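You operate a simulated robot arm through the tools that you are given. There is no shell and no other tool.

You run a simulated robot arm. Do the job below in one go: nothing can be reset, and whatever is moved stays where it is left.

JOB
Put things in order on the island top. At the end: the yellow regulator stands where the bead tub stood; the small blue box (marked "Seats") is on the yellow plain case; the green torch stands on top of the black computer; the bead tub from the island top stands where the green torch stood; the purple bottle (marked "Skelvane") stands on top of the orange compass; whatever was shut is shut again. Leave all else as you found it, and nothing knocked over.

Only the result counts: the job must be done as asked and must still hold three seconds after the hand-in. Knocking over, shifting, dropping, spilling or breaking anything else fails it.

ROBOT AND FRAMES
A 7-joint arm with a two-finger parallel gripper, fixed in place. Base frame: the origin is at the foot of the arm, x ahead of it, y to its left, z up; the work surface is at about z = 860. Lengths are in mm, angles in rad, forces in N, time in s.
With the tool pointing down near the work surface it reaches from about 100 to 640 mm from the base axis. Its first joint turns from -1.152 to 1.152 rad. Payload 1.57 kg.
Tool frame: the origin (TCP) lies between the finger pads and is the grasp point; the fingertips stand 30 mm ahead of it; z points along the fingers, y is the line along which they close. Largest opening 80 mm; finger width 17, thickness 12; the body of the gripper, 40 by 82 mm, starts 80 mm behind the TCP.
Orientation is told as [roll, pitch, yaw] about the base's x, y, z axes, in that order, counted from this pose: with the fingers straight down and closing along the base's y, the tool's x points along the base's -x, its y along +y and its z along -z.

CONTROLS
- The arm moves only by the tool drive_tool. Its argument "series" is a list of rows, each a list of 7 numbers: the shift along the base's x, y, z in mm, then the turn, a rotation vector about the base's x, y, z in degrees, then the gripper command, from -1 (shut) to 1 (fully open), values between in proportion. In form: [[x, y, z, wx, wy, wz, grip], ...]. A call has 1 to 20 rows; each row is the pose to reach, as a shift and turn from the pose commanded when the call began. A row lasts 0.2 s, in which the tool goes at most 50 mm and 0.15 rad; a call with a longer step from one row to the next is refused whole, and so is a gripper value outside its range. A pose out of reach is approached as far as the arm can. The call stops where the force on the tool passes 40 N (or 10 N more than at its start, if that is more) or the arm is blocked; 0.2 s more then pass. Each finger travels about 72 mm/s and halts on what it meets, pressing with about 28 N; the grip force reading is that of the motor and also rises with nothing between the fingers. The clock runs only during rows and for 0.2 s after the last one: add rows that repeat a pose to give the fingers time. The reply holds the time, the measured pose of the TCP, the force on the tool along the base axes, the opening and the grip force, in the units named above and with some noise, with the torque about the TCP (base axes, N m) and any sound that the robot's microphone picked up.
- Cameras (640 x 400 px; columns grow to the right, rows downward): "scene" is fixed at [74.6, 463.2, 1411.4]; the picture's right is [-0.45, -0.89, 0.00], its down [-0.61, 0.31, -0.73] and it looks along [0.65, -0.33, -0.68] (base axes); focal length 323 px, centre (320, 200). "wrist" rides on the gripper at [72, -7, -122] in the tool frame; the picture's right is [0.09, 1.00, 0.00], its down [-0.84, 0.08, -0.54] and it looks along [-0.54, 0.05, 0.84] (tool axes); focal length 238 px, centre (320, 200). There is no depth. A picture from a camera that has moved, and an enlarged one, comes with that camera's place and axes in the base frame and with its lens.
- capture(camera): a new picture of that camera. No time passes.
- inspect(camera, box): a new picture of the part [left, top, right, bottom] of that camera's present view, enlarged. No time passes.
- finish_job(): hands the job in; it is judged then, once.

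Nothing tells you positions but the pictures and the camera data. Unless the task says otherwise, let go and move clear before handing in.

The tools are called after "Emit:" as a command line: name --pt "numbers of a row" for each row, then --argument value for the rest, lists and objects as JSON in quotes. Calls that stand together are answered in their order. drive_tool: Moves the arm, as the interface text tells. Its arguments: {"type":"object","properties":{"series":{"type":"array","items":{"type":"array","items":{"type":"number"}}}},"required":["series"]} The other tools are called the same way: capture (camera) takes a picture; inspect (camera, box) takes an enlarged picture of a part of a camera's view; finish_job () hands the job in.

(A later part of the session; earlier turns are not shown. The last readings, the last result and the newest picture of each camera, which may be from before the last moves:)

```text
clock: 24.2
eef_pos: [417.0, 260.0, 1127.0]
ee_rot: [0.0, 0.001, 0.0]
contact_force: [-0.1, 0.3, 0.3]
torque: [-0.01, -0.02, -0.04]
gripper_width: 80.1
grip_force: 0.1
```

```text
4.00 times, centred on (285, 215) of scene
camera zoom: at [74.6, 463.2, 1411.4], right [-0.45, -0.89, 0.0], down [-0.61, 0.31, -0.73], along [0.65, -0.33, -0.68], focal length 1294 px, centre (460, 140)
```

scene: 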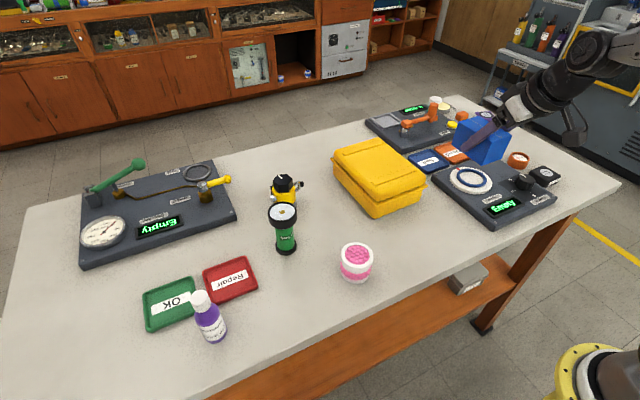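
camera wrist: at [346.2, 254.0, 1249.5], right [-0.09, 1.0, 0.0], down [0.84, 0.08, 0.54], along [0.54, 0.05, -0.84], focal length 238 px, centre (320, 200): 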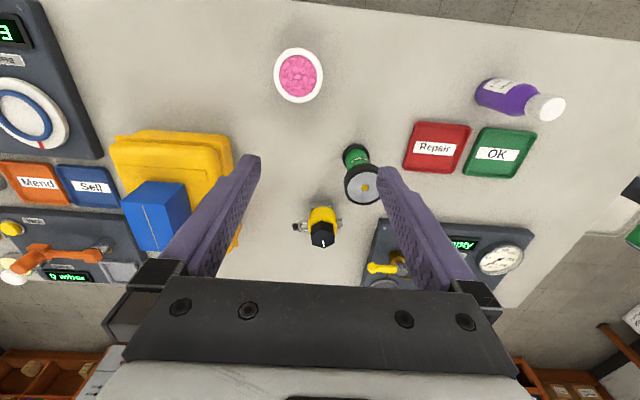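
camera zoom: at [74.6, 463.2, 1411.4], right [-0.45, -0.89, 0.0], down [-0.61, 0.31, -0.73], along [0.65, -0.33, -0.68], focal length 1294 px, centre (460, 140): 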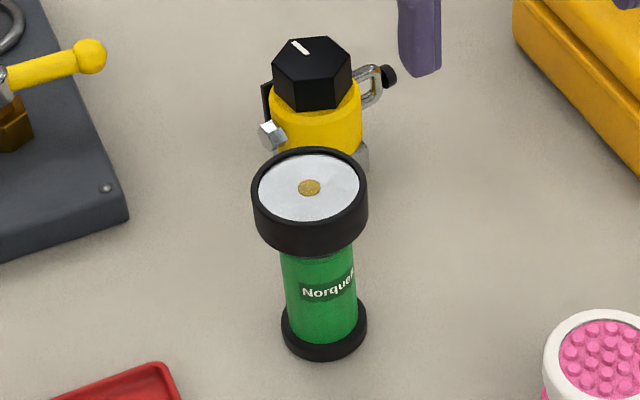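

Emit:
inspect --camera "wrist" --box '[330, 130, 400, 215]'

Emit:
inspect --camera "wrist" --box '[280, 190, 360, 260]'

Emit:
inspect --camera "wrist" --box '[260, 35, 340, 115]'

Emit:
inspect --camera "wrist" --box '[460, 60, 580, 190]'

```text
4.71 times, centred on (365, 172) of wrist
camera zoom: at [346.2, 254.0, 1249.5], right [-0.09, 1.0, 0.0], down [0.84, 0.08, 0.54], along [0.54, 0.05, -0.84], focal length 1122 px, centre (108, 329)
```

zoom: 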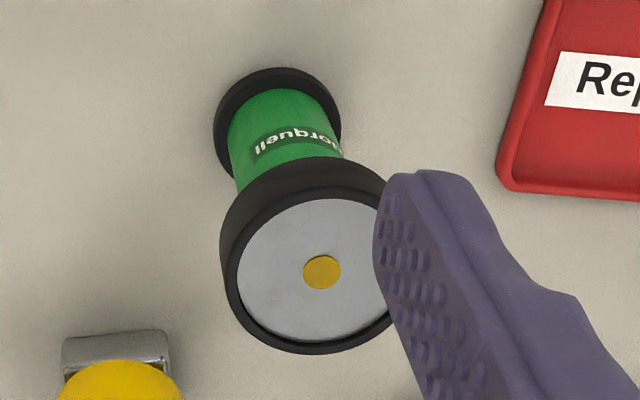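

```text
5.71 times, centred on (320, 225) of wrist
camera zoom: at [346.2, 254.0, 1249.5], right [-0.09, 1.0, 0.0], down [0.84, 0.08, 0.54], along [0.54, 0.05, -0.84], focal length 1362 px, centre (320, 57)
```

zoom: 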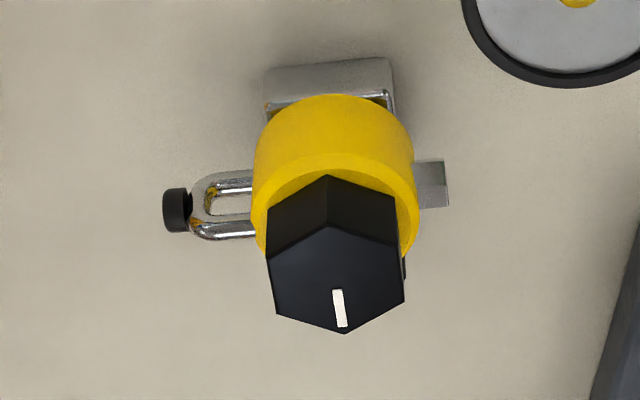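

```text
5.00 times, centred on (300, 75) of wrist
camera zoom: at [346.2, 254.0, 1249.5], right [-0.09, 1.0, 0.0], down [0.84, 0.08, 0.54], along [0.54, 0.05, -0.84], focal length 1192 px, centre (420, 825)
```

zoom: 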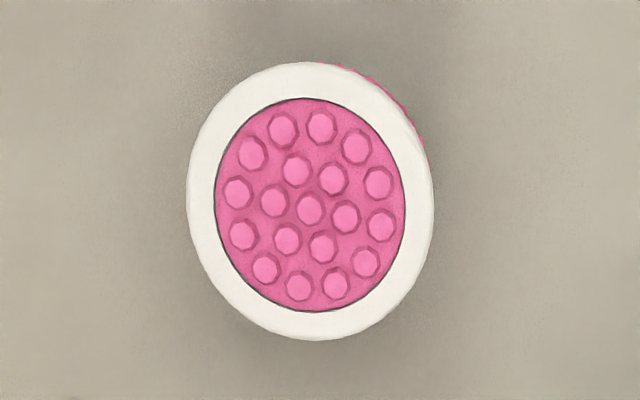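

```text
3.08 times, centred on (520, 125) of wrist
camera zoom: at [346.2, 254.0, 1249.5], right [-0.09, 1.0, 0.0], down [0.84, 0.08, 0.54], along [0.54, 0.05, -0.84], focal length 733 px, centre (-295, 431)
```

zoom: 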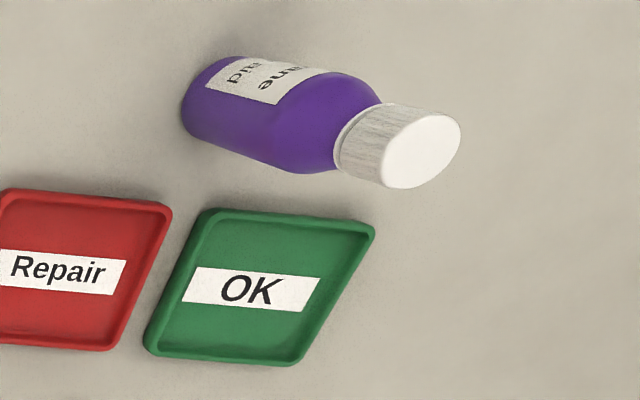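

The torch top is centred at about (499, 329, 972), with a head about 56 mm wide. The regulator knob is at about (614, 283.5, 952), which will need a tilted grasp later. I'll go over the torch now.

Emit:
drive_tool --pt "20 17 -20 0 0 0 1" --pt "40 35 -40 0 0 0 1" --pt "60 52 -60 0 0 0 1" --pt "82.5 69 -87 0 0 0 1" --pt "82.5 69 -87 0 0 0 1"

Emit:
capture --camera "wrist"

Emit:
inspect --camera "scene" --box '[220, 80, 380, 260]'

```text
clock: 25.4
eef_pos: [500.2, 330.1, 1038.9]
ee_rot: [0.001, 0.0, -0.001]
contact_force: [1.1, -0.3, 0.0]
torque: [-0.02, 0.0, 0.01]
gripper_width: 80.1
grip_force: 0.1
```

```text
taken
camera wrist: at [428.5, 323.4, 1162.1], right [-0.09, 1.0, 0.0], down [0.84, 0.08, 0.54], along [0.54, 0.05, -0.84], focal length 238 px, centre (320, 200)
```

wrist: 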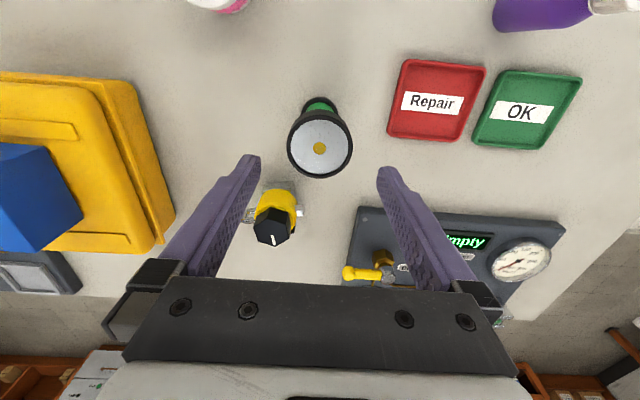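

```text
2.22 times, centred on (300, 170) of scene
camera zoom: at [74.6, 463.2, 1411.4], right [-0.45, -0.89, 0.0], down [-0.61, 0.31, -0.73], along [0.65, -0.33, -0.68], focal length 719 px, centre (364, 267)
```

zoom: 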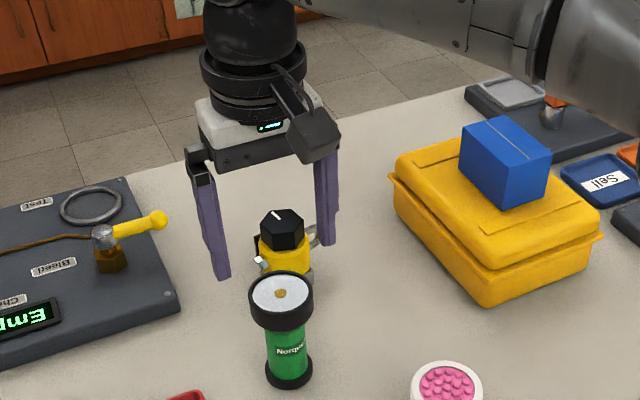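

The torch centre checks out within 1 mm of the tool axis. I'll descend and grip its head.

Emit:
drive_tool --pt "-1 -1 -25 0 0 0 1" --pt "-1 -1 -50 0 0 0 1" --pt "-1 -1 -70 0 0 0 1" --pt "-1 -1 -80 0 0 0 1" --pt "-1 -1 -80 0 0 0 1" --pt "-1 -1 -80 0 0 0 0.5" --pt "-1 -1 -80 0 0 0 0" --pt "-1 -1 -80 0 0 0 -1" --pt "-1 -1 -80 0 0 0 -1" --pt "-1 -1 -80 0 0 0 -1"

Emit:
capture --camera "wrist"

Emit:
inspect --camera "scene" --box '[220, 80, 380, 260]'

```text
clock: 27.6
eef_pos: [498.4, 329.8, 960.8]
ee_rot: [0.0, 0.001, 0.0]
contact_force: [0.0, 0.5, -0.9]
torque: [0.09, -0.09, -0.01]
gripper_width: 54.9
grip_force: 28.4
```

```text
taken
camera wrist: at [427.6, 322.9, 1082.6], right [-0.09, 1.0, 0.0], down [0.84, 0.08, 0.54], along [0.54, 0.05, -0.84], focal length 238 px, centre (320, 200)
```

wrist: 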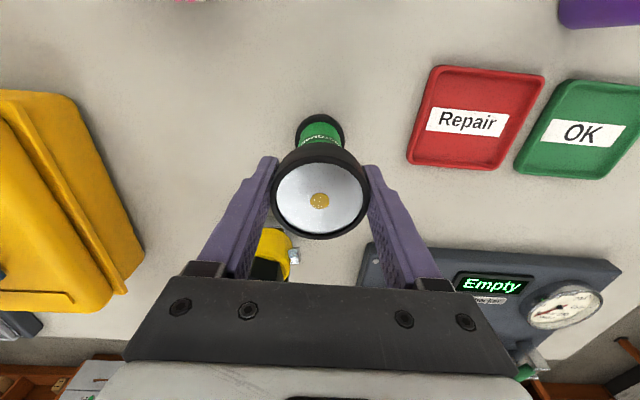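

```text
2.22 times, centred on (300, 170) of scene
camera zoom: at [74.6, 463.2, 1411.4], right [-0.45, -0.89, 0.0], down [-0.61, 0.31, -0.73], along [0.65, -0.33, -0.68], focal length 719 px, centre (364, 267)
```

zoom: 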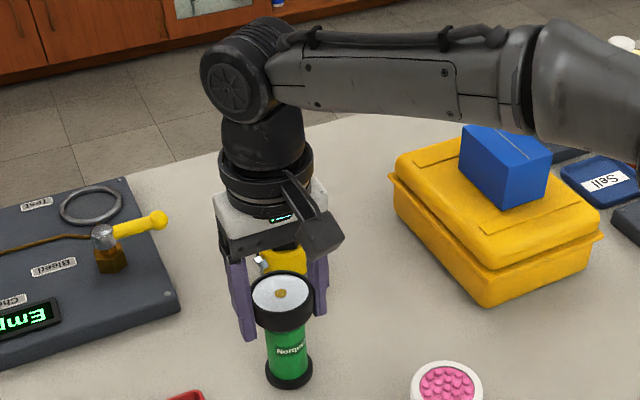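

The torch head is gripped at 55 mm. I'll lift slowly, then swing inward and across toward the black computer at a safe height.

Emit:
drive_tool --pt "0 0 5 0 0 0 -1" --pt "0 0 20 0 0 0 -1" --pt "-10 -5 45 0 0 0 -1" --pt "-25 -15 75 0 0 0 -1" --pt "-45 -40 105 0 0 0 -1" --pt "-65 -75 125 0 0 0 -1" --pt "-85 -115 125 0 0 0 -1" --pt "-100 -160 125 0 0 0 -1" --pt "-112 -205 125 0 0 0 -1" --pt "-118 -252 125 0 0 0 -1" --pt "-120 -300 125 0 0 0 -1" --pt "-120 -348 125 0 0 0 -1" --pt "-120 -396 125 0 0 0 -1" --pt "-120 -444 125 0 0 0 -1" --pt "-120 -492 125 0 0 0 -1" --pt "-120 -540 125 0 0 0 -1" --pt "-120 -588 125 0 0 0 -1" --pt "-120 -610 125 0 0 0 -1" --pt "-120 -610 125 0 0 0 -1"

Emit:
capture --camera "wrist"

Emit:
capture --camera "scene"

```text
clock: 31.6
eef_pos: [378.1, -280.8, 1086.5]
ee_rot: [0.0, 0.0, 0.001]
contact_force: [-0.1, 0.2, -2.2]
torque: [0.0, -0.02, 0.01]
gripper_width: 55.1
grip_force: 27.8
```

```text
taken
camera wrist: at [307.0, -288.0, 1207.6], right [-0.09, 1.0, 0.0], down [0.84, 0.08, 0.54], along [0.54, 0.05, -0.84], focal length 238 px, centre (320, 200)
```

wrist: 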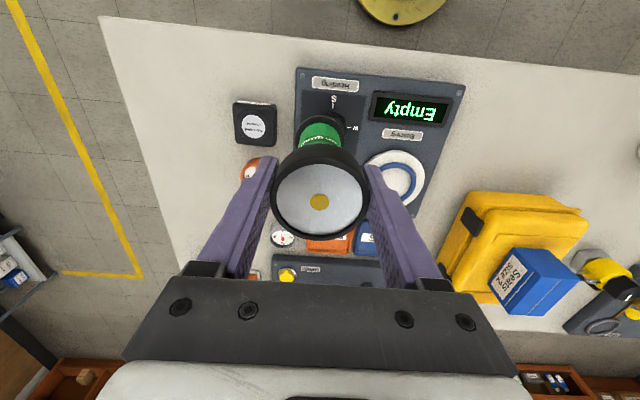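

```text
taken
```

scene: 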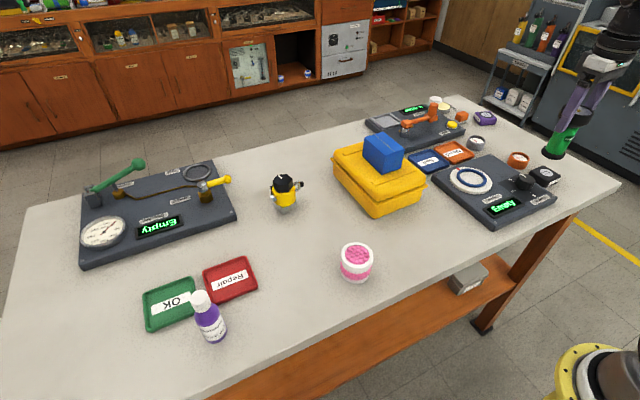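

Emit:
inspect --camera "wrist" --box '[220, 90, 290, 160]'

Emit:
inspect --camera "scene" --box '[500, 130, 580, 200]'

Emit:
inspect --camera "wrist" --box '[260, 100, 380, 250]'

```text
5.71 times, centred on (255, 125) of wrist
camera zoom: at [307.0, -288.0, 1207.6], right [-0.09, 1.0, 0.0], down [0.84, 0.08, 0.54], along [0.54, 0.05, -0.84], focal length 1362 px, centre (691, 629)
```

zoom: 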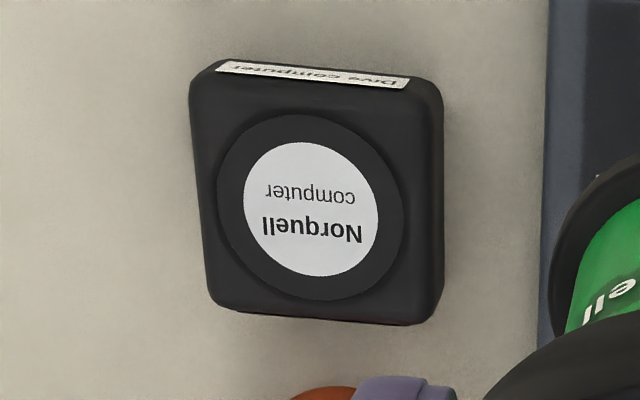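

```text
5.71 times, centred on (540, 165) of scene
camera zoom: at [74.7, 463.1, 1411.4], right [-0.45, -0.89, 0.0], down [-0.61, 0.31, -0.73], along [0.65, -0.33, -0.68], focal length 1848 px, centre (-937, 400)
```

zoom: 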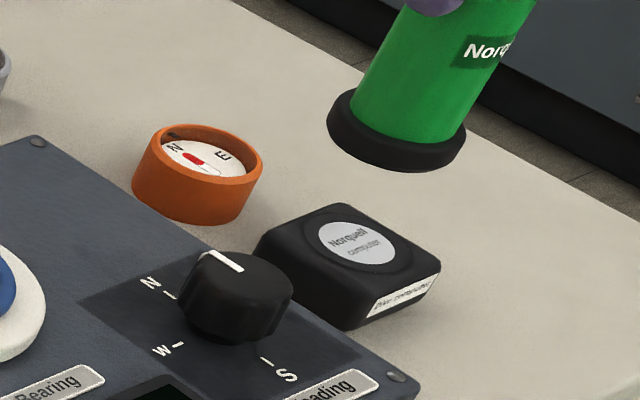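

```text
2.67 times, centred on (320, 175) of wrist
camera zoom: at [307.0, -288.0, 1207.6], right [-0.09, 1.0, 0.0], down [0.84, 0.08, 0.54], along [0.54, 0.05, -0.84], focal length 636 px, centre (320, 267)
```

zoom: 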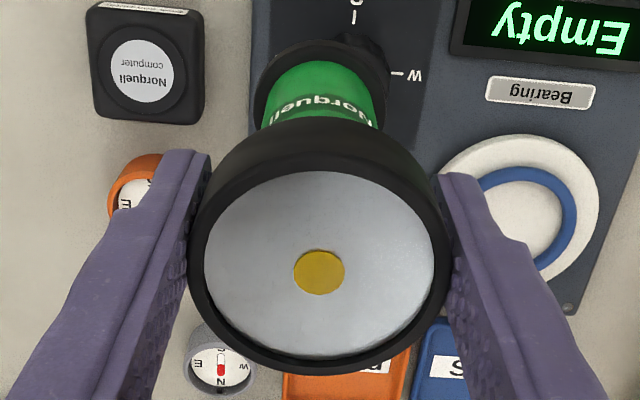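

The computer's top disc is centred at about (404, -368.5) with the top at z≈888, and the torch hangs vertical. I'll move over it and lower to just above contact.

Emit:
drive_tool --pt "8 -30 0 0 0 0 -1" --pt "17 -60 0 0 0 0 -1" --pt "25.1 -87.2 0 0 0 0 -1" --pt "25.1 -87.2 -25 0 0 0 -1" --pt "25.1 -87.2 -50 0 0 0 -1" --pt "25.1 -87.2 -70 0 0 0 -1" --pt "25.1 -87.2 -84 0 0 0 -1" --pt "25.1 -87.2 -84 0 0 0 -1"

Emit:
inspect --camera "scene" --box '[490, 100, 600, 200]'

Emit:
capture --camera "wrist"

```text
clock: 33.4
eef_pos: [404.4, -368.2, 1002.2]
ee_rot: [0.0, -0.002, 0.0]
contact_force: [-0.9, 0.4, -3.3]
torque: [0.01, -0.03, 0.03]
gripper_width: 54.9
grip_force: 27.7
```

```text
4.00 times, centred on (545, 150) of scene
camera zoom: at [74.7, 463.1, 1411.4], right [-0.45, -0.89, 0.0], down [-0.61, 0.31, -0.73], along [0.65, -0.33, -0.68], focal length 1294 px, centre (-580, 400)
```

zoom: 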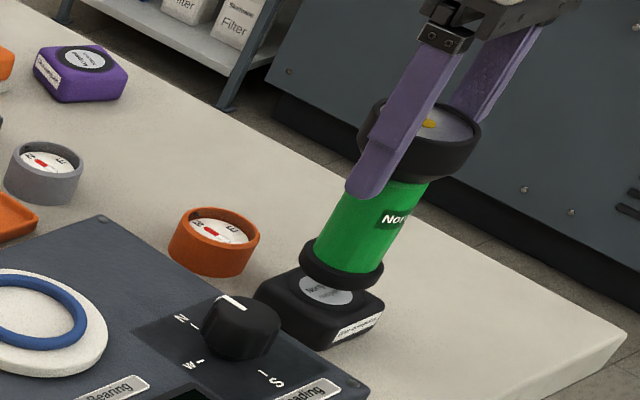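

```text
taken
camera wrist: at [332.1, -374.4, 1123.8], right [-0.09, 1.0, 0.0], down [0.84, 0.08, 0.54], along [0.54, 0.05, -0.84], focal length 238 px, centre (320, 200)
```

wrist: 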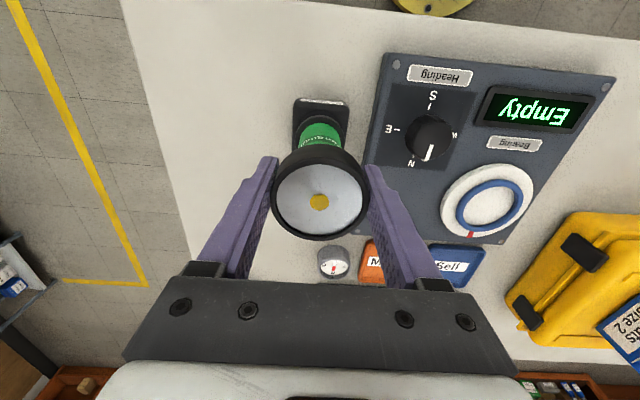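

Emit:
drive_tool --pt "-1 0 -3 0 0 0 -1" --pt "-1 0 -6 0 0 0 -1" --pt "-1 0 -9 0 0 0 -1" --pt "-1 0 -9 0 0 0 -1"

Emit:
inspect --camera "scene" --box '[520, 140, 590, 195]'

Emit:
inspect --camera "wrist" --box '[260, 80, 380, 170]'

```text
clock: 34.4
eef_pos: [402.3, -366.1, 992.5]
ee_rot: [0.001, 0.001, 0.0]
contact_force: [0.1, 1.3, -3.1]
torque: [0.01, -0.01, -0.02]
gripper_width: 54.9
grip_force: 27.6
```

```text
7.27 times, centred on (555, 168) of scene
camera zoom: at [74.7, 463.1, 1411.4], right [-0.45, -0.89, 0.0], down [-0.61, 0.31, -0.73], along [0.65, -0.33, -0.68], focal length 2352 px, centre (-1389, 436)
```

zoom: 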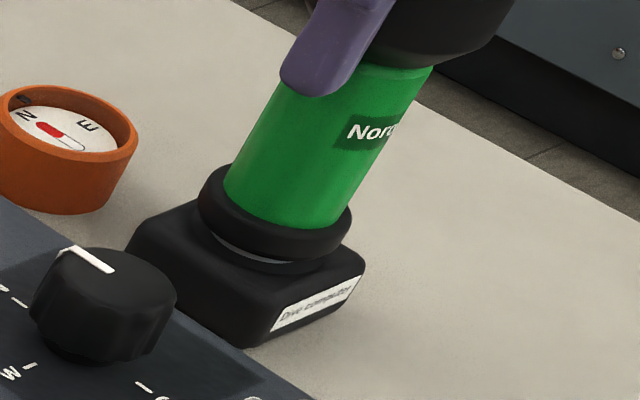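

```text
4.44 times, centred on (320, 125) of wrist
camera zoom: at [331.5, -374.3, 1114.4], right [-0.09, 1.0, 0.0], down [0.84, 0.08, 0.54], along [0.54, 0.05, -0.84], focal length 1059 px, centre (320, 533)
```

zoom: 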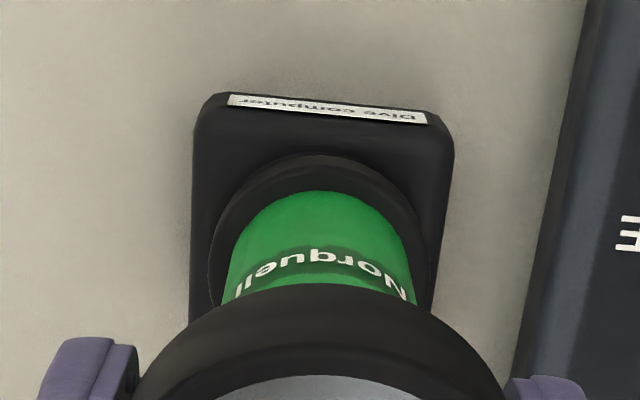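

Emit:
drive_tool --pt "0 0 -1.5 0 0 0 -1" --pt "0 0 -3 0 0 0 -1" --pt "0 0 -3 0 0 0 -1"

Emit:
inspect --camera "scene" --box '[520, 140, 590, 195]'

```text
clock: 35.2
eef_pos: [402.4, -367.3, 988.0]
ee_rot: [0.0, 0.0, -0.002]
contact_force: [0.1, -0.2, -3.4]
torque: [0.01, 0.04, -0.02]
gripper_width: 55.0
grip_force: 28.5
```

```text
7.27 times, centred on (555, 168) of scene
camera zoom: at [74.7, 463.1, 1411.4], right [-0.45, -0.89, 0.0], down [-0.61, 0.31, -0.73], along [0.65, -0.33, -0.68], focal length 2352 px, centre (-1389, 436)
```

zoom: 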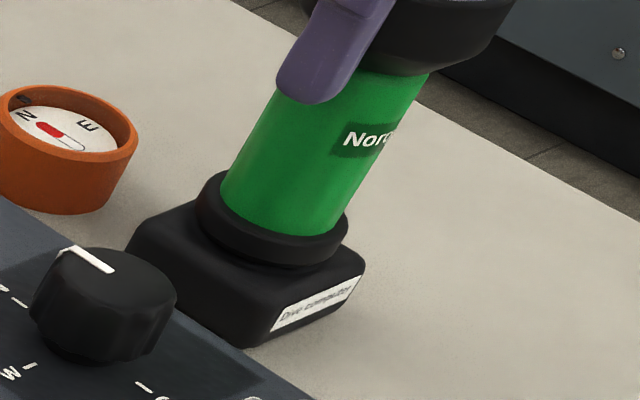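

Emit:
drive_tool --pt "0 0 -1 0 0 0 -1" --pt "0 0 -2 0 0 0 -1" --pt "0 0 -2 0 0 0 -1"

Emit:
inspect --camera "scene" --box '[520, 140, 590, 195]'

```text
clock: 36.0
eef_pos: [402.7, -367.1, 986.8]
ee_rot: [-0.001, 0.0, -0.001]
contact_force: [-0.6, 0.0, -3.5]
torque: [0.02, 0.02, 0.01]
gripper_width: 55.0
grip_force: 28.7
```

```text
7.27 times, centred on (555, 168) of scene
camera zoom: at [74.7, 463.1, 1411.4], right [-0.45, -0.89, 0.0], down [-0.61, 0.31, -0.73], along [0.65, -0.33, -0.68], focal length 2352 px, centre (-1389, 436)
```

zoom: 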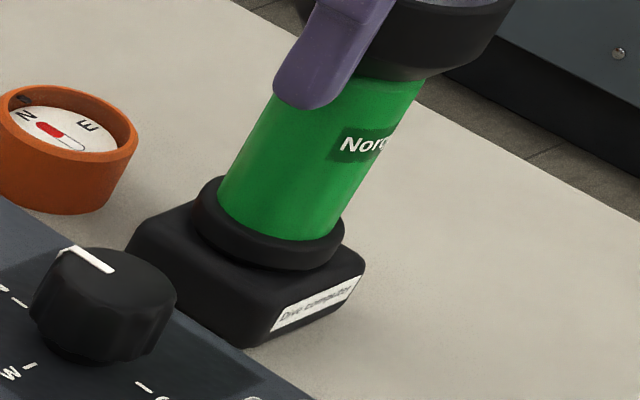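

Emit:
drive_tool --pt "0 0 -1 0 0 0 -1" --pt "0 0 -2 0 0 0 -1" --pt "0 0 -2 0 0 0 -1"

Emit:
inspect --camera "scene" --box '[520, 140, 590, 195]'

```text
clock: 36.8
eef_pos: [403.3, -365.3, 986.0]
ee_rot: [-0.001, -0.001, -0.001]
contact_force: [-0.6, 1.1, 3.4]
torque: [0.19, 0.13, 0.03]
gripper_width: 54.9
grip_force: 28.0
```

```text
7.27 times, centred on (555, 168) of scene
camera zoom: at [74.5, 463.2, 1411.4], right [-0.45, -0.89, 0.0], down [-0.61, 0.31, -0.73], along [0.65, -0.33, -0.68], focal length 2352 px, centre (-1389, 436)
```

zoom: 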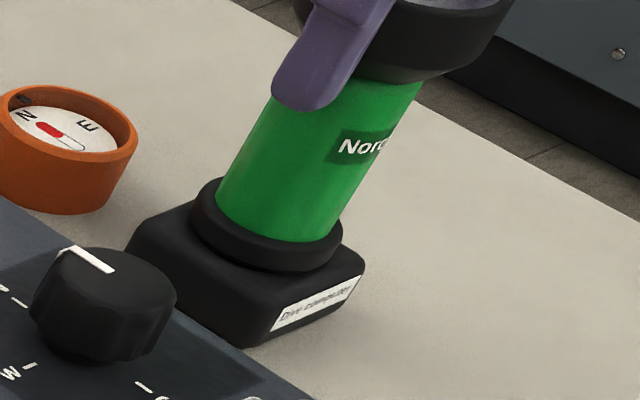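

Light contact now, so the torch is on the computer. I'll open gently and check that it stands before lifting away.

Emit:
drive_tool --pt "0 0 0 0 0 0 0.45" --pt "0 0 0 0 0 0 0.6" --pt "0 0 0 0 0 0 0.8" --pt "0 0 0 0 0 0 0.8" --pt "0 0 0 0 0 0 1" --pt "0 0 0 0 0 0 1"

Emit:
inspect --camera "scene" --box '[500, 90, 610, 195]'

Emit:
capture --camera "wrist"

```text
clock: 38.2
eef_pos: [402.8, -367.5, 986.0]
ee_rot: [-0.001, 0.001, 0.0]
contact_force: [-0.2, -0.6, 0.7]
torque: [0.01, 0.03, 0.0]
gripper_width: 80.0
grip_force: 0.0
```

```text
3.81 times, centred on (555, 142) of scene
camera zoom: at [74.6, 463.2, 1411.4], right [-0.45, -0.89, 0.0], down [-0.61, 0.31, -0.73], along [0.65, -0.33, -0.68], focal length 1232 px, centre (-575, 419)
```

zoom: 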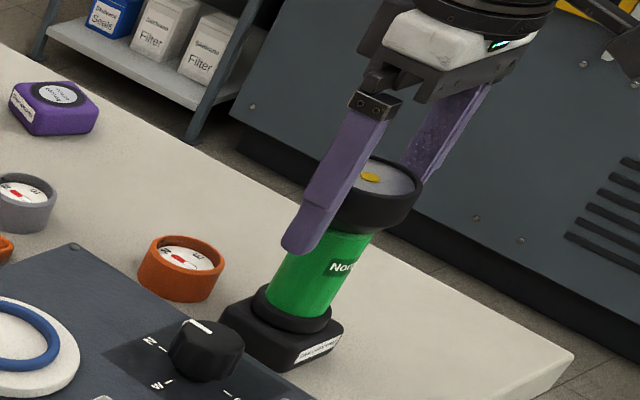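

```text
taken
camera wrist: at [331.4, -374.2, 1107.6], right [-0.09, 1.0, 0.0], down [0.84, 0.08, 0.54], along [0.54, 0.05, -0.84], focal length 238 px, centre (320, 200)
```

wrist: 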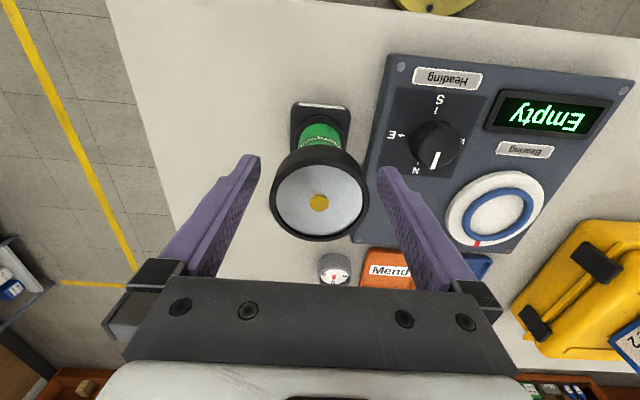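

The torch stands on the computer. I'll rise straight up, then cross over to the bead tub near (379, 230).

Emit:
drive_tool --pt "0 0 30 0 0 0 1" --pt "0 0 70 0 0 0 1" --pt "0 5 110 0 0 0 1" --pt "-3 50 125 0 0 0 1" --pt "-6 98 125 0 0 0 1" --pt "-9 146 125 0 0 0 1" --pt "-12 194 125 0 0 0 1" --pt "-15 242 125 0 0 0 1" --pt "-18 290 125 0 0 0 1" --pt "-20 338 125 0 0 0 1" --pt "-22 386 125 0 0 0 1" --pt "-24 434 125 0 0 0 1" --pt "-24 482 125 0 0 0 1" --pt "-24 530 110 0 0 0 1" --pt "-24 575 80 0 0 0 1" --pt "-24 597 60 0 0 0 1" --pt "-24 597 60 0 0 0 1"

Emit:
capture --camera "wrist"

Emit:
capture --camera "scene"

```text
refused: row 14 steps farther than a row can; nothing moved
```

```text
taken
camera wrist: at [331.4, -374.2, 1107.6], right [-0.09, 1.0, 0.0], down [0.84, 0.08, 0.54], along [0.54, 0.05, -0.84], focal length 238 px, centre (320, 200)
```

wrist: 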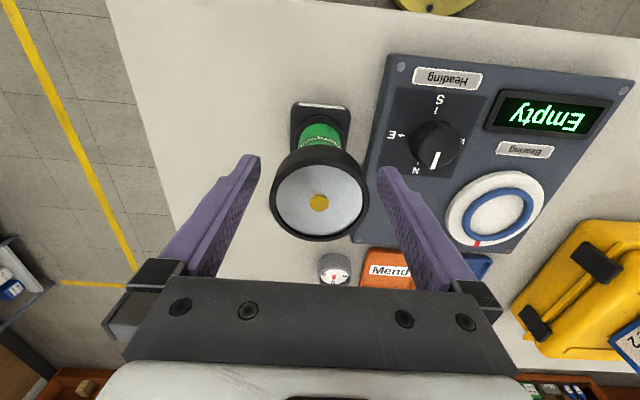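

```text
taken
```

scene: 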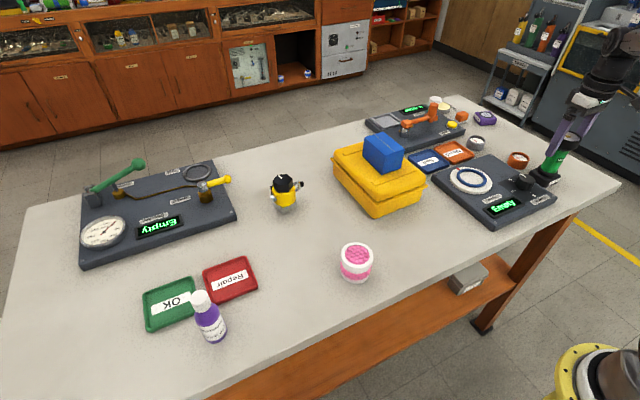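

The last call was refused for one step that was too long, and nothing moved. I'll send the same path with shorter steps.

Emit:
drive_tool --pt "0 0 30 0 0 0 1" --pt "0 0 70 0 0 0 1" --pt "0 5 110 0 0 0 1" --pt "-3 50 125 0 0 0 1" --pt "-6 98 125 0 0 0 1" --pt "-9 146 125 0 0 0 1" --pt "-12 194 125 0 0 0 1" --pt "-15 242 125 0 0 0 1" --pt "-18 290 125 0 0 0 1" --pt "-20 338 125 0 0 0 1" --pt "-22 386 125 0 0 0 1" --pt "-24 434 125 0 0 0 1" --pt "-24 480 115 0 0 0 1" --pt "-24 524 95 0 0 0 1" --pt "-24 565 75 0 0 0 1" --pt "-24 597 55 0 0 0 1" --pt "-24 597 55 0 0 0 1"

Emit:
capture --camera "wrist"

Emit:
capture --camera "scene"

```text
clock: 41.8
eef_pos: [379.8, 229.8, 1041.6]
ee_rot: [-0.002, 0.0, 0.0]
contact_force: [0.5, 0.3, 0.7]
torque: [0.02, 0.0, -0.01]
gripper_width: 80.1
grip_force: 0.1
```

```text
taken
camera wrist: at [307.6, 223.0, 1163.5], right [-0.09, 1.0, 0.0], down [0.84, 0.08, 0.54], along [0.54, 0.05, -0.84], focal length 238 px, centre (320, 200)
```

wrist: 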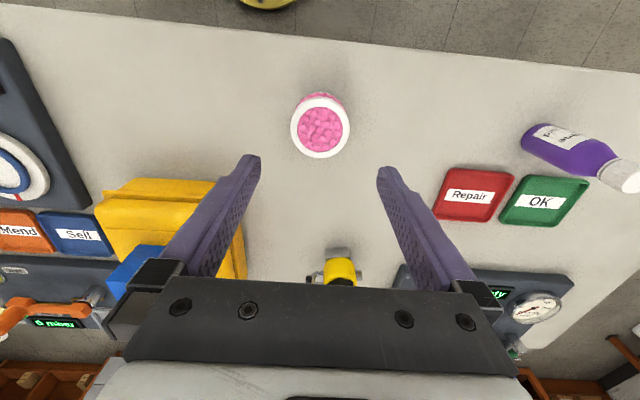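

```text
taken
```

scene: 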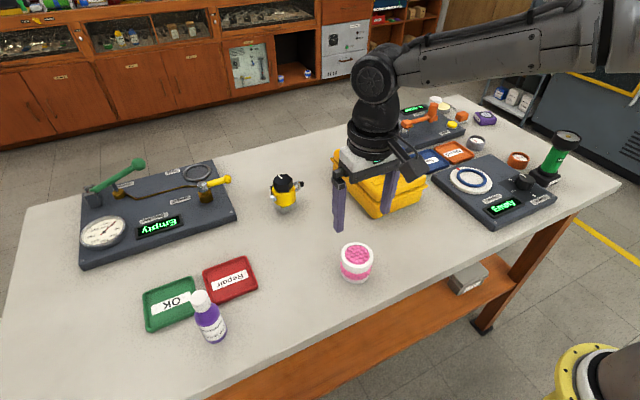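

Emit:
inspect --camera "wrist" --box '[280, 80, 360, 170]'

Emit:
inspect --camera "scene" --box '[325, 230, 385, 290]'

Emit:
inspect --camera "scene" --box '[500, 120, 600, 195]'

```text
4.44 times, centred on (320, 125) of wrist
camera zoom: at [307.6, 223.0, 1163.5], right [-0.09, 1.0, 0.0], down [0.84, 0.08, 0.54], along [0.54, 0.05, -0.84], focal length 1059 px, centre (320, 533)
```

zoom: 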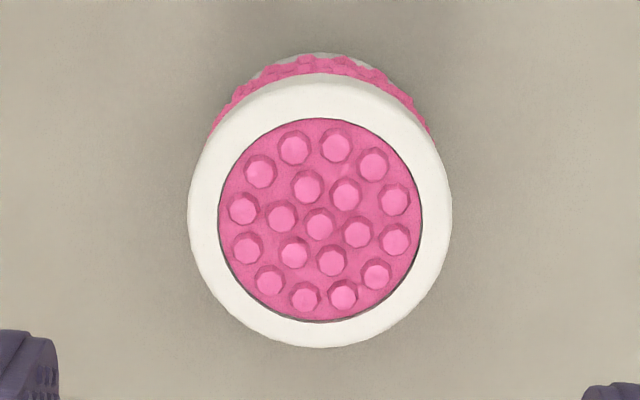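

```text
6.67 times, centred on (355, 260) of scene
camera zoom: at [74.6, 463.2, 1411.4], right [-0.45, -0.89, 0.0], down [-0.61, 0.31, -0.73], along [0.65, -0.33, -0.68], focal length 2156 px, centre (87, -200)
```

zoom: 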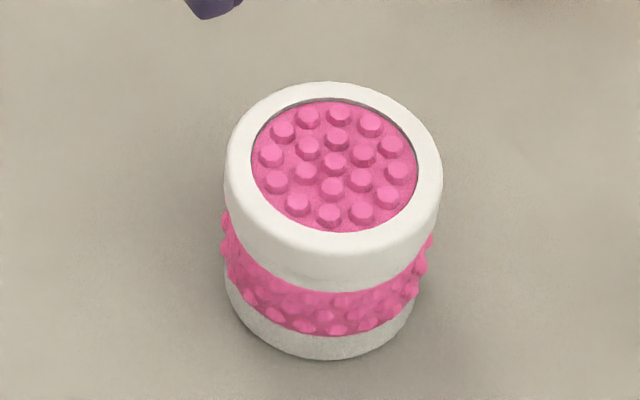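

```text
5.33 times, centred on (550, 158) of scene
camera zoom: at [74.6, 463.2, 1411.4], right [-0.45, -0.89, 0.0], down [-0.61, 0.31, -0.73], along [0.65, -0.33, -0.68], focal length 1725 px, centre (-907, 427)
```

zoom: 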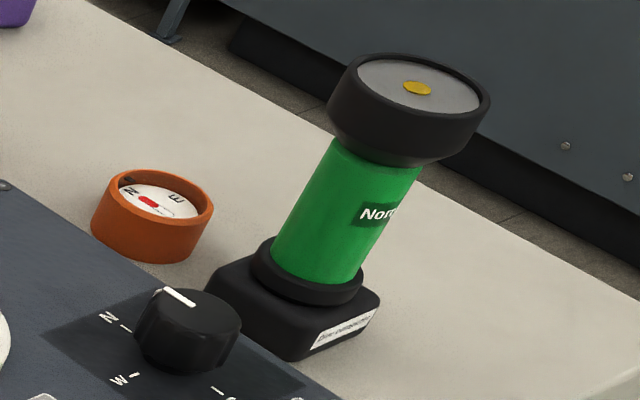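

The torch stands cleanly. The tub is centred at about (379, 229.5), 62 mm in diameter and 58 mm tall, right under the tool. I'll descend and grip it.

Emit:
drive_tool --pt "-0.5 0 -40 0 0 0 1" --pt "-0.5 0 -80 0 0 0 1" --pt "-0.5 0 -110 0 0 0 1" --pt "-0.5 0 -130 0 0 0 1" --pt "-0.5 0 -143 0 0 0 1" --pt "-0.5 0 -143 0 0 0 1" --pt "-0.5 0 -143 0 0 0 0.6" --pt "-0.5 0 -143 0 0 0 0" --pt "-0.5 0 -143 0 0 0 -1" --pt "-0.5 0 -143 0 0 0 -1"

Emit:
capture --camera "wrist"

Emit:
inspect --camera "scene" --box '[305, 190, 405, 290]'

```text
clock: 44.0
eef_pos: [377.9, 229.5, 896.3]
ee_rot: [0.0, 0.0, 0.001]
contact_force: [0.3, -0.8, -0.3]
torque: [-0.01, -0.02, -0.01]
gripper_width: 58.8
grip_force: 28.4
```

```text
taken
camera wrist: at [306.8, 222.7, 1019.1], right [-0.09, 1.0, 0.0], down [0.84, 0.08, 0.54], along [0.54, 0.05, -0.84], focal length 238 px, centre (320, 200)
```

wrist: 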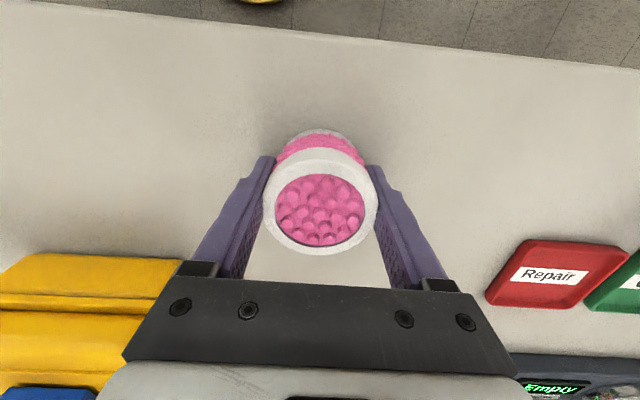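

```text
4.00 times, centred on (355, 240) of scene
camera zoom: at [74.6, 463.2, 1411.4], right [-0.45, -0.89, 0.0], down [-0.61, 0.31, -0.73], along [0.65, -0.33, -0.68], focal length 1294 px, centre (180, 40)
```

zoom: 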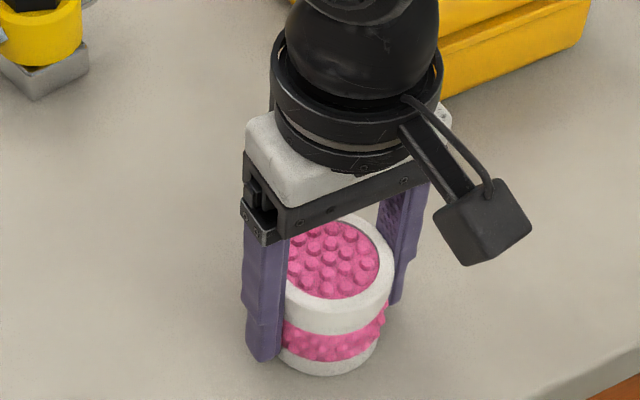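

The tub is held at 58.8 mm. I'll lift it level and carry it to where the torch stood, (499.5, 329).

Emit:
drive_tool --pt "0 0 5 0 0 0 -1" --pt "0 0 20 0 0 0 -1" --pt "0 0 45 0 0 0 -1" --pt "20 17 60 0 0 0 -1" --pt "45 37 65 0 0 0 -1" --pt "70 58 65 0 0 0 -1" --pt "95 79 65 0 0 0 -1" --pt "112 92 65 0 0 0 -1" --pt "120.5 99.5 65 0 0 0 -1" --pt "120.5 99.5 50 0 0 0 -1" --pt "120.5 99.5 30 0 0 0 -1" --pt "120.5 99.5 15 0 0 0 -1" --pt "120.5 99.5 15 0 0 0 -1"

Emit:
capture --camera "wrist"

Emit:
inspect --camera "scene" --box '[235, 150, 335, 260]'

```text
clock: 46.8
eef_pos: [498.4, 329.3, 912.6]
ee_rot: [0.001, 0.001, 0.0]
contact_force: [-0.6, 0.6, -1.9]
torque: [0.02, 0.01, -0.02]
gripper_width: 58.9
grip_force: 28.3
```

```text
taken
camera wrist: at [427.6, 322.5, 1034.5], right [-0.09, 1.0, 0.0], down [0.84, 0.08, 0.54], along [0.54, 0.05, -0.84], focal length 238 px, centre (320, 200)
```

wrist: 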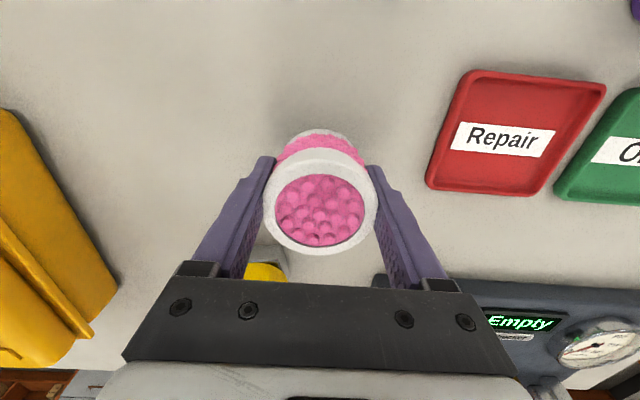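

```text
3.64 times, centred on (285, 205) of scene
camera zoom: at [74.6, 463.2, 1411.4], right [-0.45, -0.89, 0.0], down [-0.61, 0.31, -0.73], along [0.65, -0.33, -0.68], focal length 1176 px, centre (447, 182)
```

zoom: 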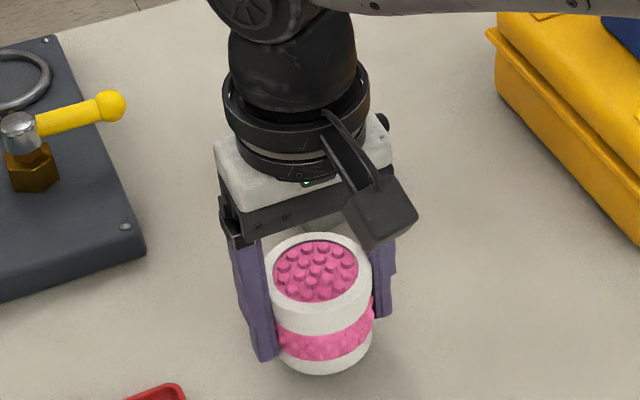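

Emit:
drive_tool --pt "0 0 -5 0 0 0 -1" --pt "0 0 -10 0 0 0 -1" --pt "0 0 -13 0 0 0 -1" --pt "0 0 -14.5 0 0 0 -1" --pt "0 0 -14.5 0 0 0 -1"

Emit:
inspect --camera "scene" --box '[235, 150, 335, 260]'

```text
clock: 48.0
eef_pos: [499.0, 329.5, 898.0]
ee_rot: [0.0, 0.0, -0.001]
contact_force: [-0.4, -0.7, -1.1]
torque: [-0.01, 0.03, -0.02]
gripper_width: 58.6
grip_force: 28.1
```

```text
3.64 times, centred on (285, 205) of scene
camera zoom: at [74.6, 463.2, 1411.4], right [-0.45, -0.89, 0.0], down [-0.61, 0.31, -0.73], along [0.65, -0.33, -0.68], focal length 1176 px, centre (447, 182)
```

zoom: 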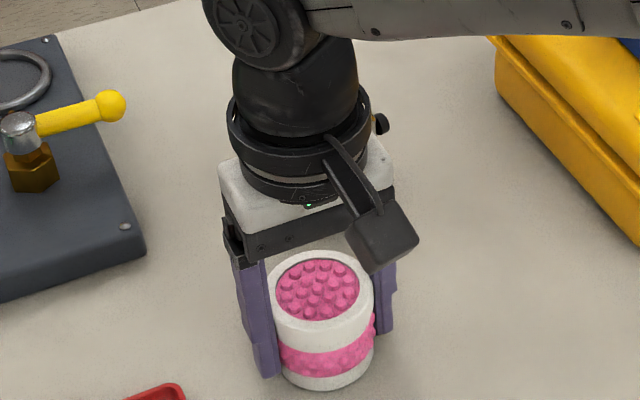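

Emit:
drive_tool --pt "0 0 -1 0 0 0 -1" --pt "0 0 -2 0 0 0 -1" --pt "0 0 -2 0 0 0 -1"

```text
clock: 48.8
eef_pos: [498.4, 329.5, 896.4]
ee_rot: [0.0, -0.001, -0.001]
contact_force: [-1.4, -2.0, 5.9]
torque: [-0.12, 0.17, 0.02]
gripper_width: 58.8
grip_force: 28.6
```

The tub touches down at about 6 N. I'll open and rise straight up.

Emit:
drive_tool --pt "0 0 0.5 0 0 0 0.5" --pt "0 0 0.5 0 0 0 0.75" --pt "0 0 0.5 0 0 0 1" --pt "0 0 0.5 0 0 0 1" --pt "0 0 20 0 0 0 1" --pt "0 0 60 0 0 0 1" --pt "-10 0 105 0 0 0 1" --pt "-30 0 150 0 0 0 1" --pt "-55 0 190 0 0 0 1" --pt "-55 0 190 0 0 0 1"

Emit:
capture --camera "wrist"

Emit:
capture --camera "scene"

```text
clock: 51.0
eef_pos: [443.5, 328.0, 1085.4]
ee_rot: [0.002, 0.0, 0.0]
contact_force: [0.0, -0.8, -0.5]
torque: [0.03, 0.01, 0.02]
gripper_width: 80.3
grip_force: 0.0
```

```text
taken
camera wrist: at [372.5, 321.5, 1207.9], right [-0.09, 1.0, 0.0], down [0.84, 0.08, 0.54], along [0.54, 0.05, -0.84], focal length 238 px, centre (320, 200)
```

wrist: 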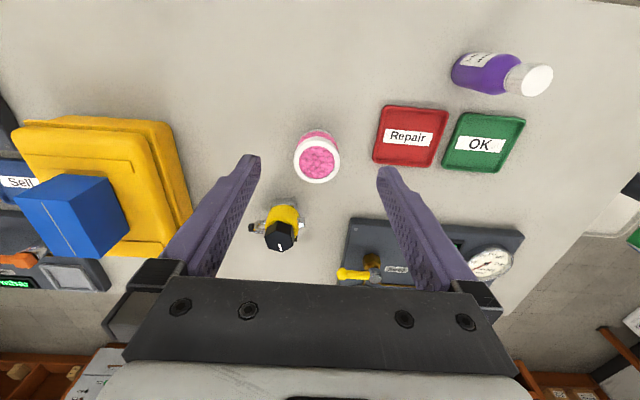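

```text
taken
```

scene: 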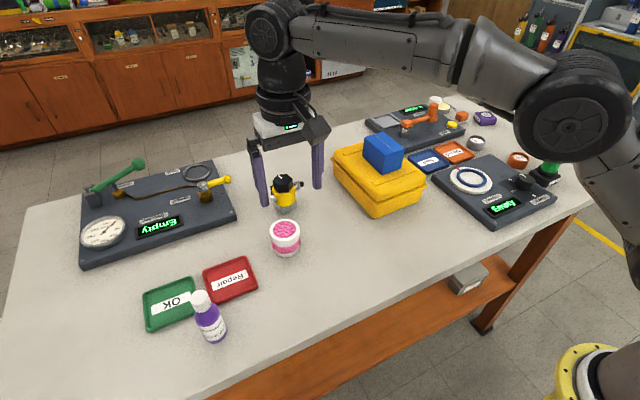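

The tub now stands where the torch was. Next is the regulator, so I'll zoom in for its exact shape and pose.

Emit:
inspect --camera "wrist" --box '[240, 185, 320, 265]'

Emit:
inspect --camera "scene" --box '[255, 160, 325, 225]'

Emit:
inspect --camera "scene" --box '[245, 200, 325, 270]'

```text
5.00 times, centred on (280, 225) of wrist
camera zoom: at [372.5, 321.5, 1207.9], right [-0.09, 1.0, 0.0], down [0.84, 0.08, 0.54], along [0.54, 0.05, -0.84], focal length 1192 px, centre (520, 75)
```

zoom: 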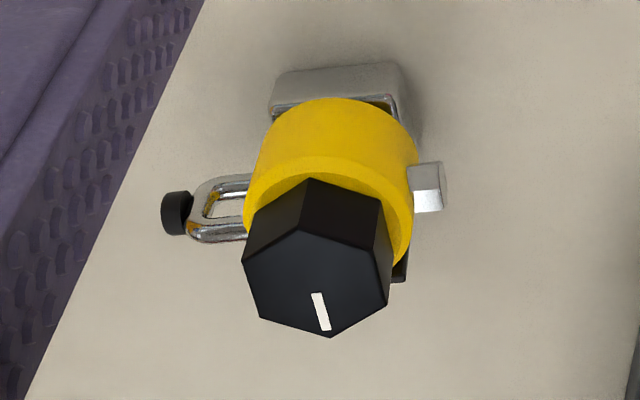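

```text
6.15 times, centred on (290, 192) of scene
camera zoom: at [74.6, 463.1, 1411.4], right [-0.45, -0.89, 0.0], down [-0.61, 0.31, -0.73], along [0.65, -0.33, -0.68], focal length 1990 px, centre (505, 246)
```

zoom: 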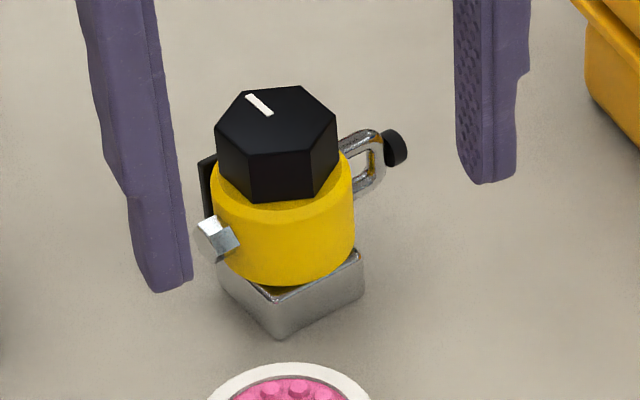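

```text
5.71 times, centred on (285, 235) of scene
camera zoom: at [74.6, 463.1, 1411.4], right [-0.45, -0.89, 0.0], down [-0.61, 0.31, -0.73], along [0.65, -0.33, -0.68], focal length 1848 px, centre (520, 0)
```

zoom: 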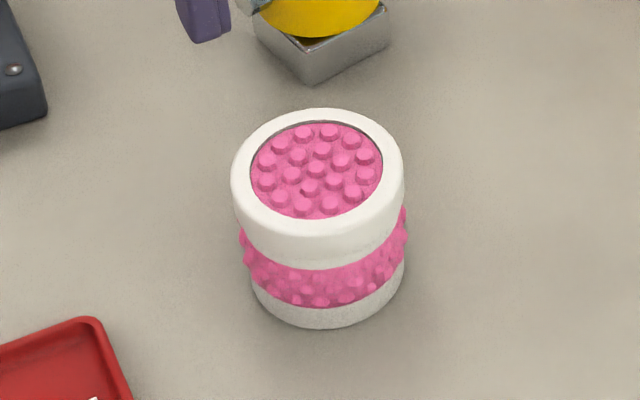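

The regulator has a square base, a yellow cylinder with side fittings, and a hexagonal knob (36 mm across flats, flats facing about ±102°). I'll grip the knob flats with the fingertips, tilted 25° for reach, starting with the tilt and yaw from a standoff.

Emit:
drive_tool --pt "15 -8 0 0 -6.25 0 1" --pt "35 -18 0 0 -12.5 0 1" --pt "55 -28 -10 0 -18.75 0 1" --pt "76 -38 -20 0 -25 0 1" --pt "76 -38 -20 0 -25 0 1"

Emit:
drive_tool --pt "15 -5 0 0 0 4.2 1" --pt "30 -9 -10 0 0 8.4 1" --pt "45 -12 -20 0 0 12.6 1" --pt "56 -14 -40 0 0 12.6 1" --pt "56 -14 -40 0 0 12.6 1"

Emit:
capture --camera "wrist"

Emit:
capture --camera "scene"

```text
clock: 52.2
eef_pos: [520.1, 290.6, 1065.4]
ee_rot: [-0.001, -0.438, 0.0]
contact_force: [-0.9, -0.3, -0.4]
torque: [0.0, 0.01, 0.01]
gripper_width: 79.9
grip_force: 0.1
```

```text
clock: 53.4
eef_pos: [575.2, 277.3, 1026.2]
ee_rot: [0.0, -0.435, 0.219]
contact_force: [-0.2, -0.3, 0.2]
torque: [0.0, -0.01, -0.05]
gripper_width: 80.0
grip_force: 0.0
```

```text
taken
camera wrist: at [463.8, 245.5, 1105.6], right [-0.3, 0.95, -0.04], down [0.5, 0.19, 0.84], along [0.81, 0.23, -0.53], focal length 238 px, centre (320, 200)
```

wrist: 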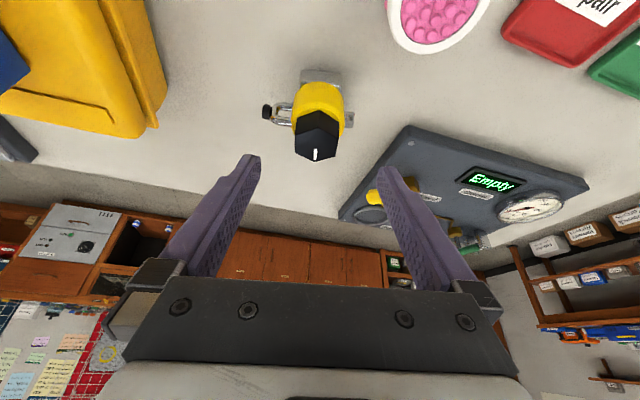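

```text
taken
```

scene: 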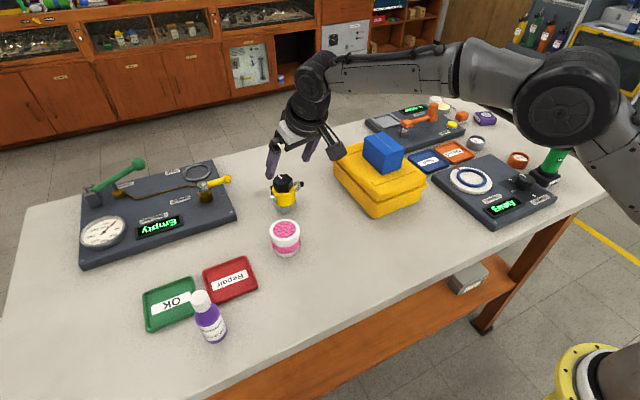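

Emit:
inspect --camera "wrist" --box '[250, 55, 370, 175]'

Emit:
inspect --camera "scene" --box '[250, 120, 350, 225]'

```text
3.33 times, centred on (310, 115) of wrist
camera zoom: at [463.8, 245.5, 1105.6], right [-0.3, 0.95, -0.04], down [0.5, 0.19, 0.84], along [0.81, 0.23, -0.53], focal length 794 px, centre (353, 483)
```

zoom: 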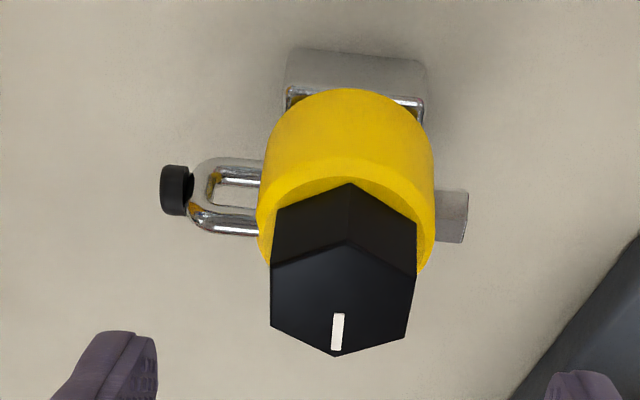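

```text
3.81 times, centred on (300, 172) of scene
camera zoom: at [74.6, 463.1, 1411.4], right [-0.45, -0.89, 0.0], down [-0.61, 0.31, -0.73], along [0.65, -0.33, -0.68], focal length 1232 px, centre (396, 305)
```

zoom: 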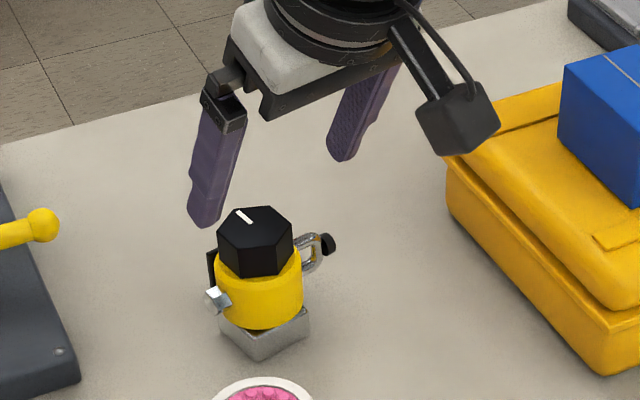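

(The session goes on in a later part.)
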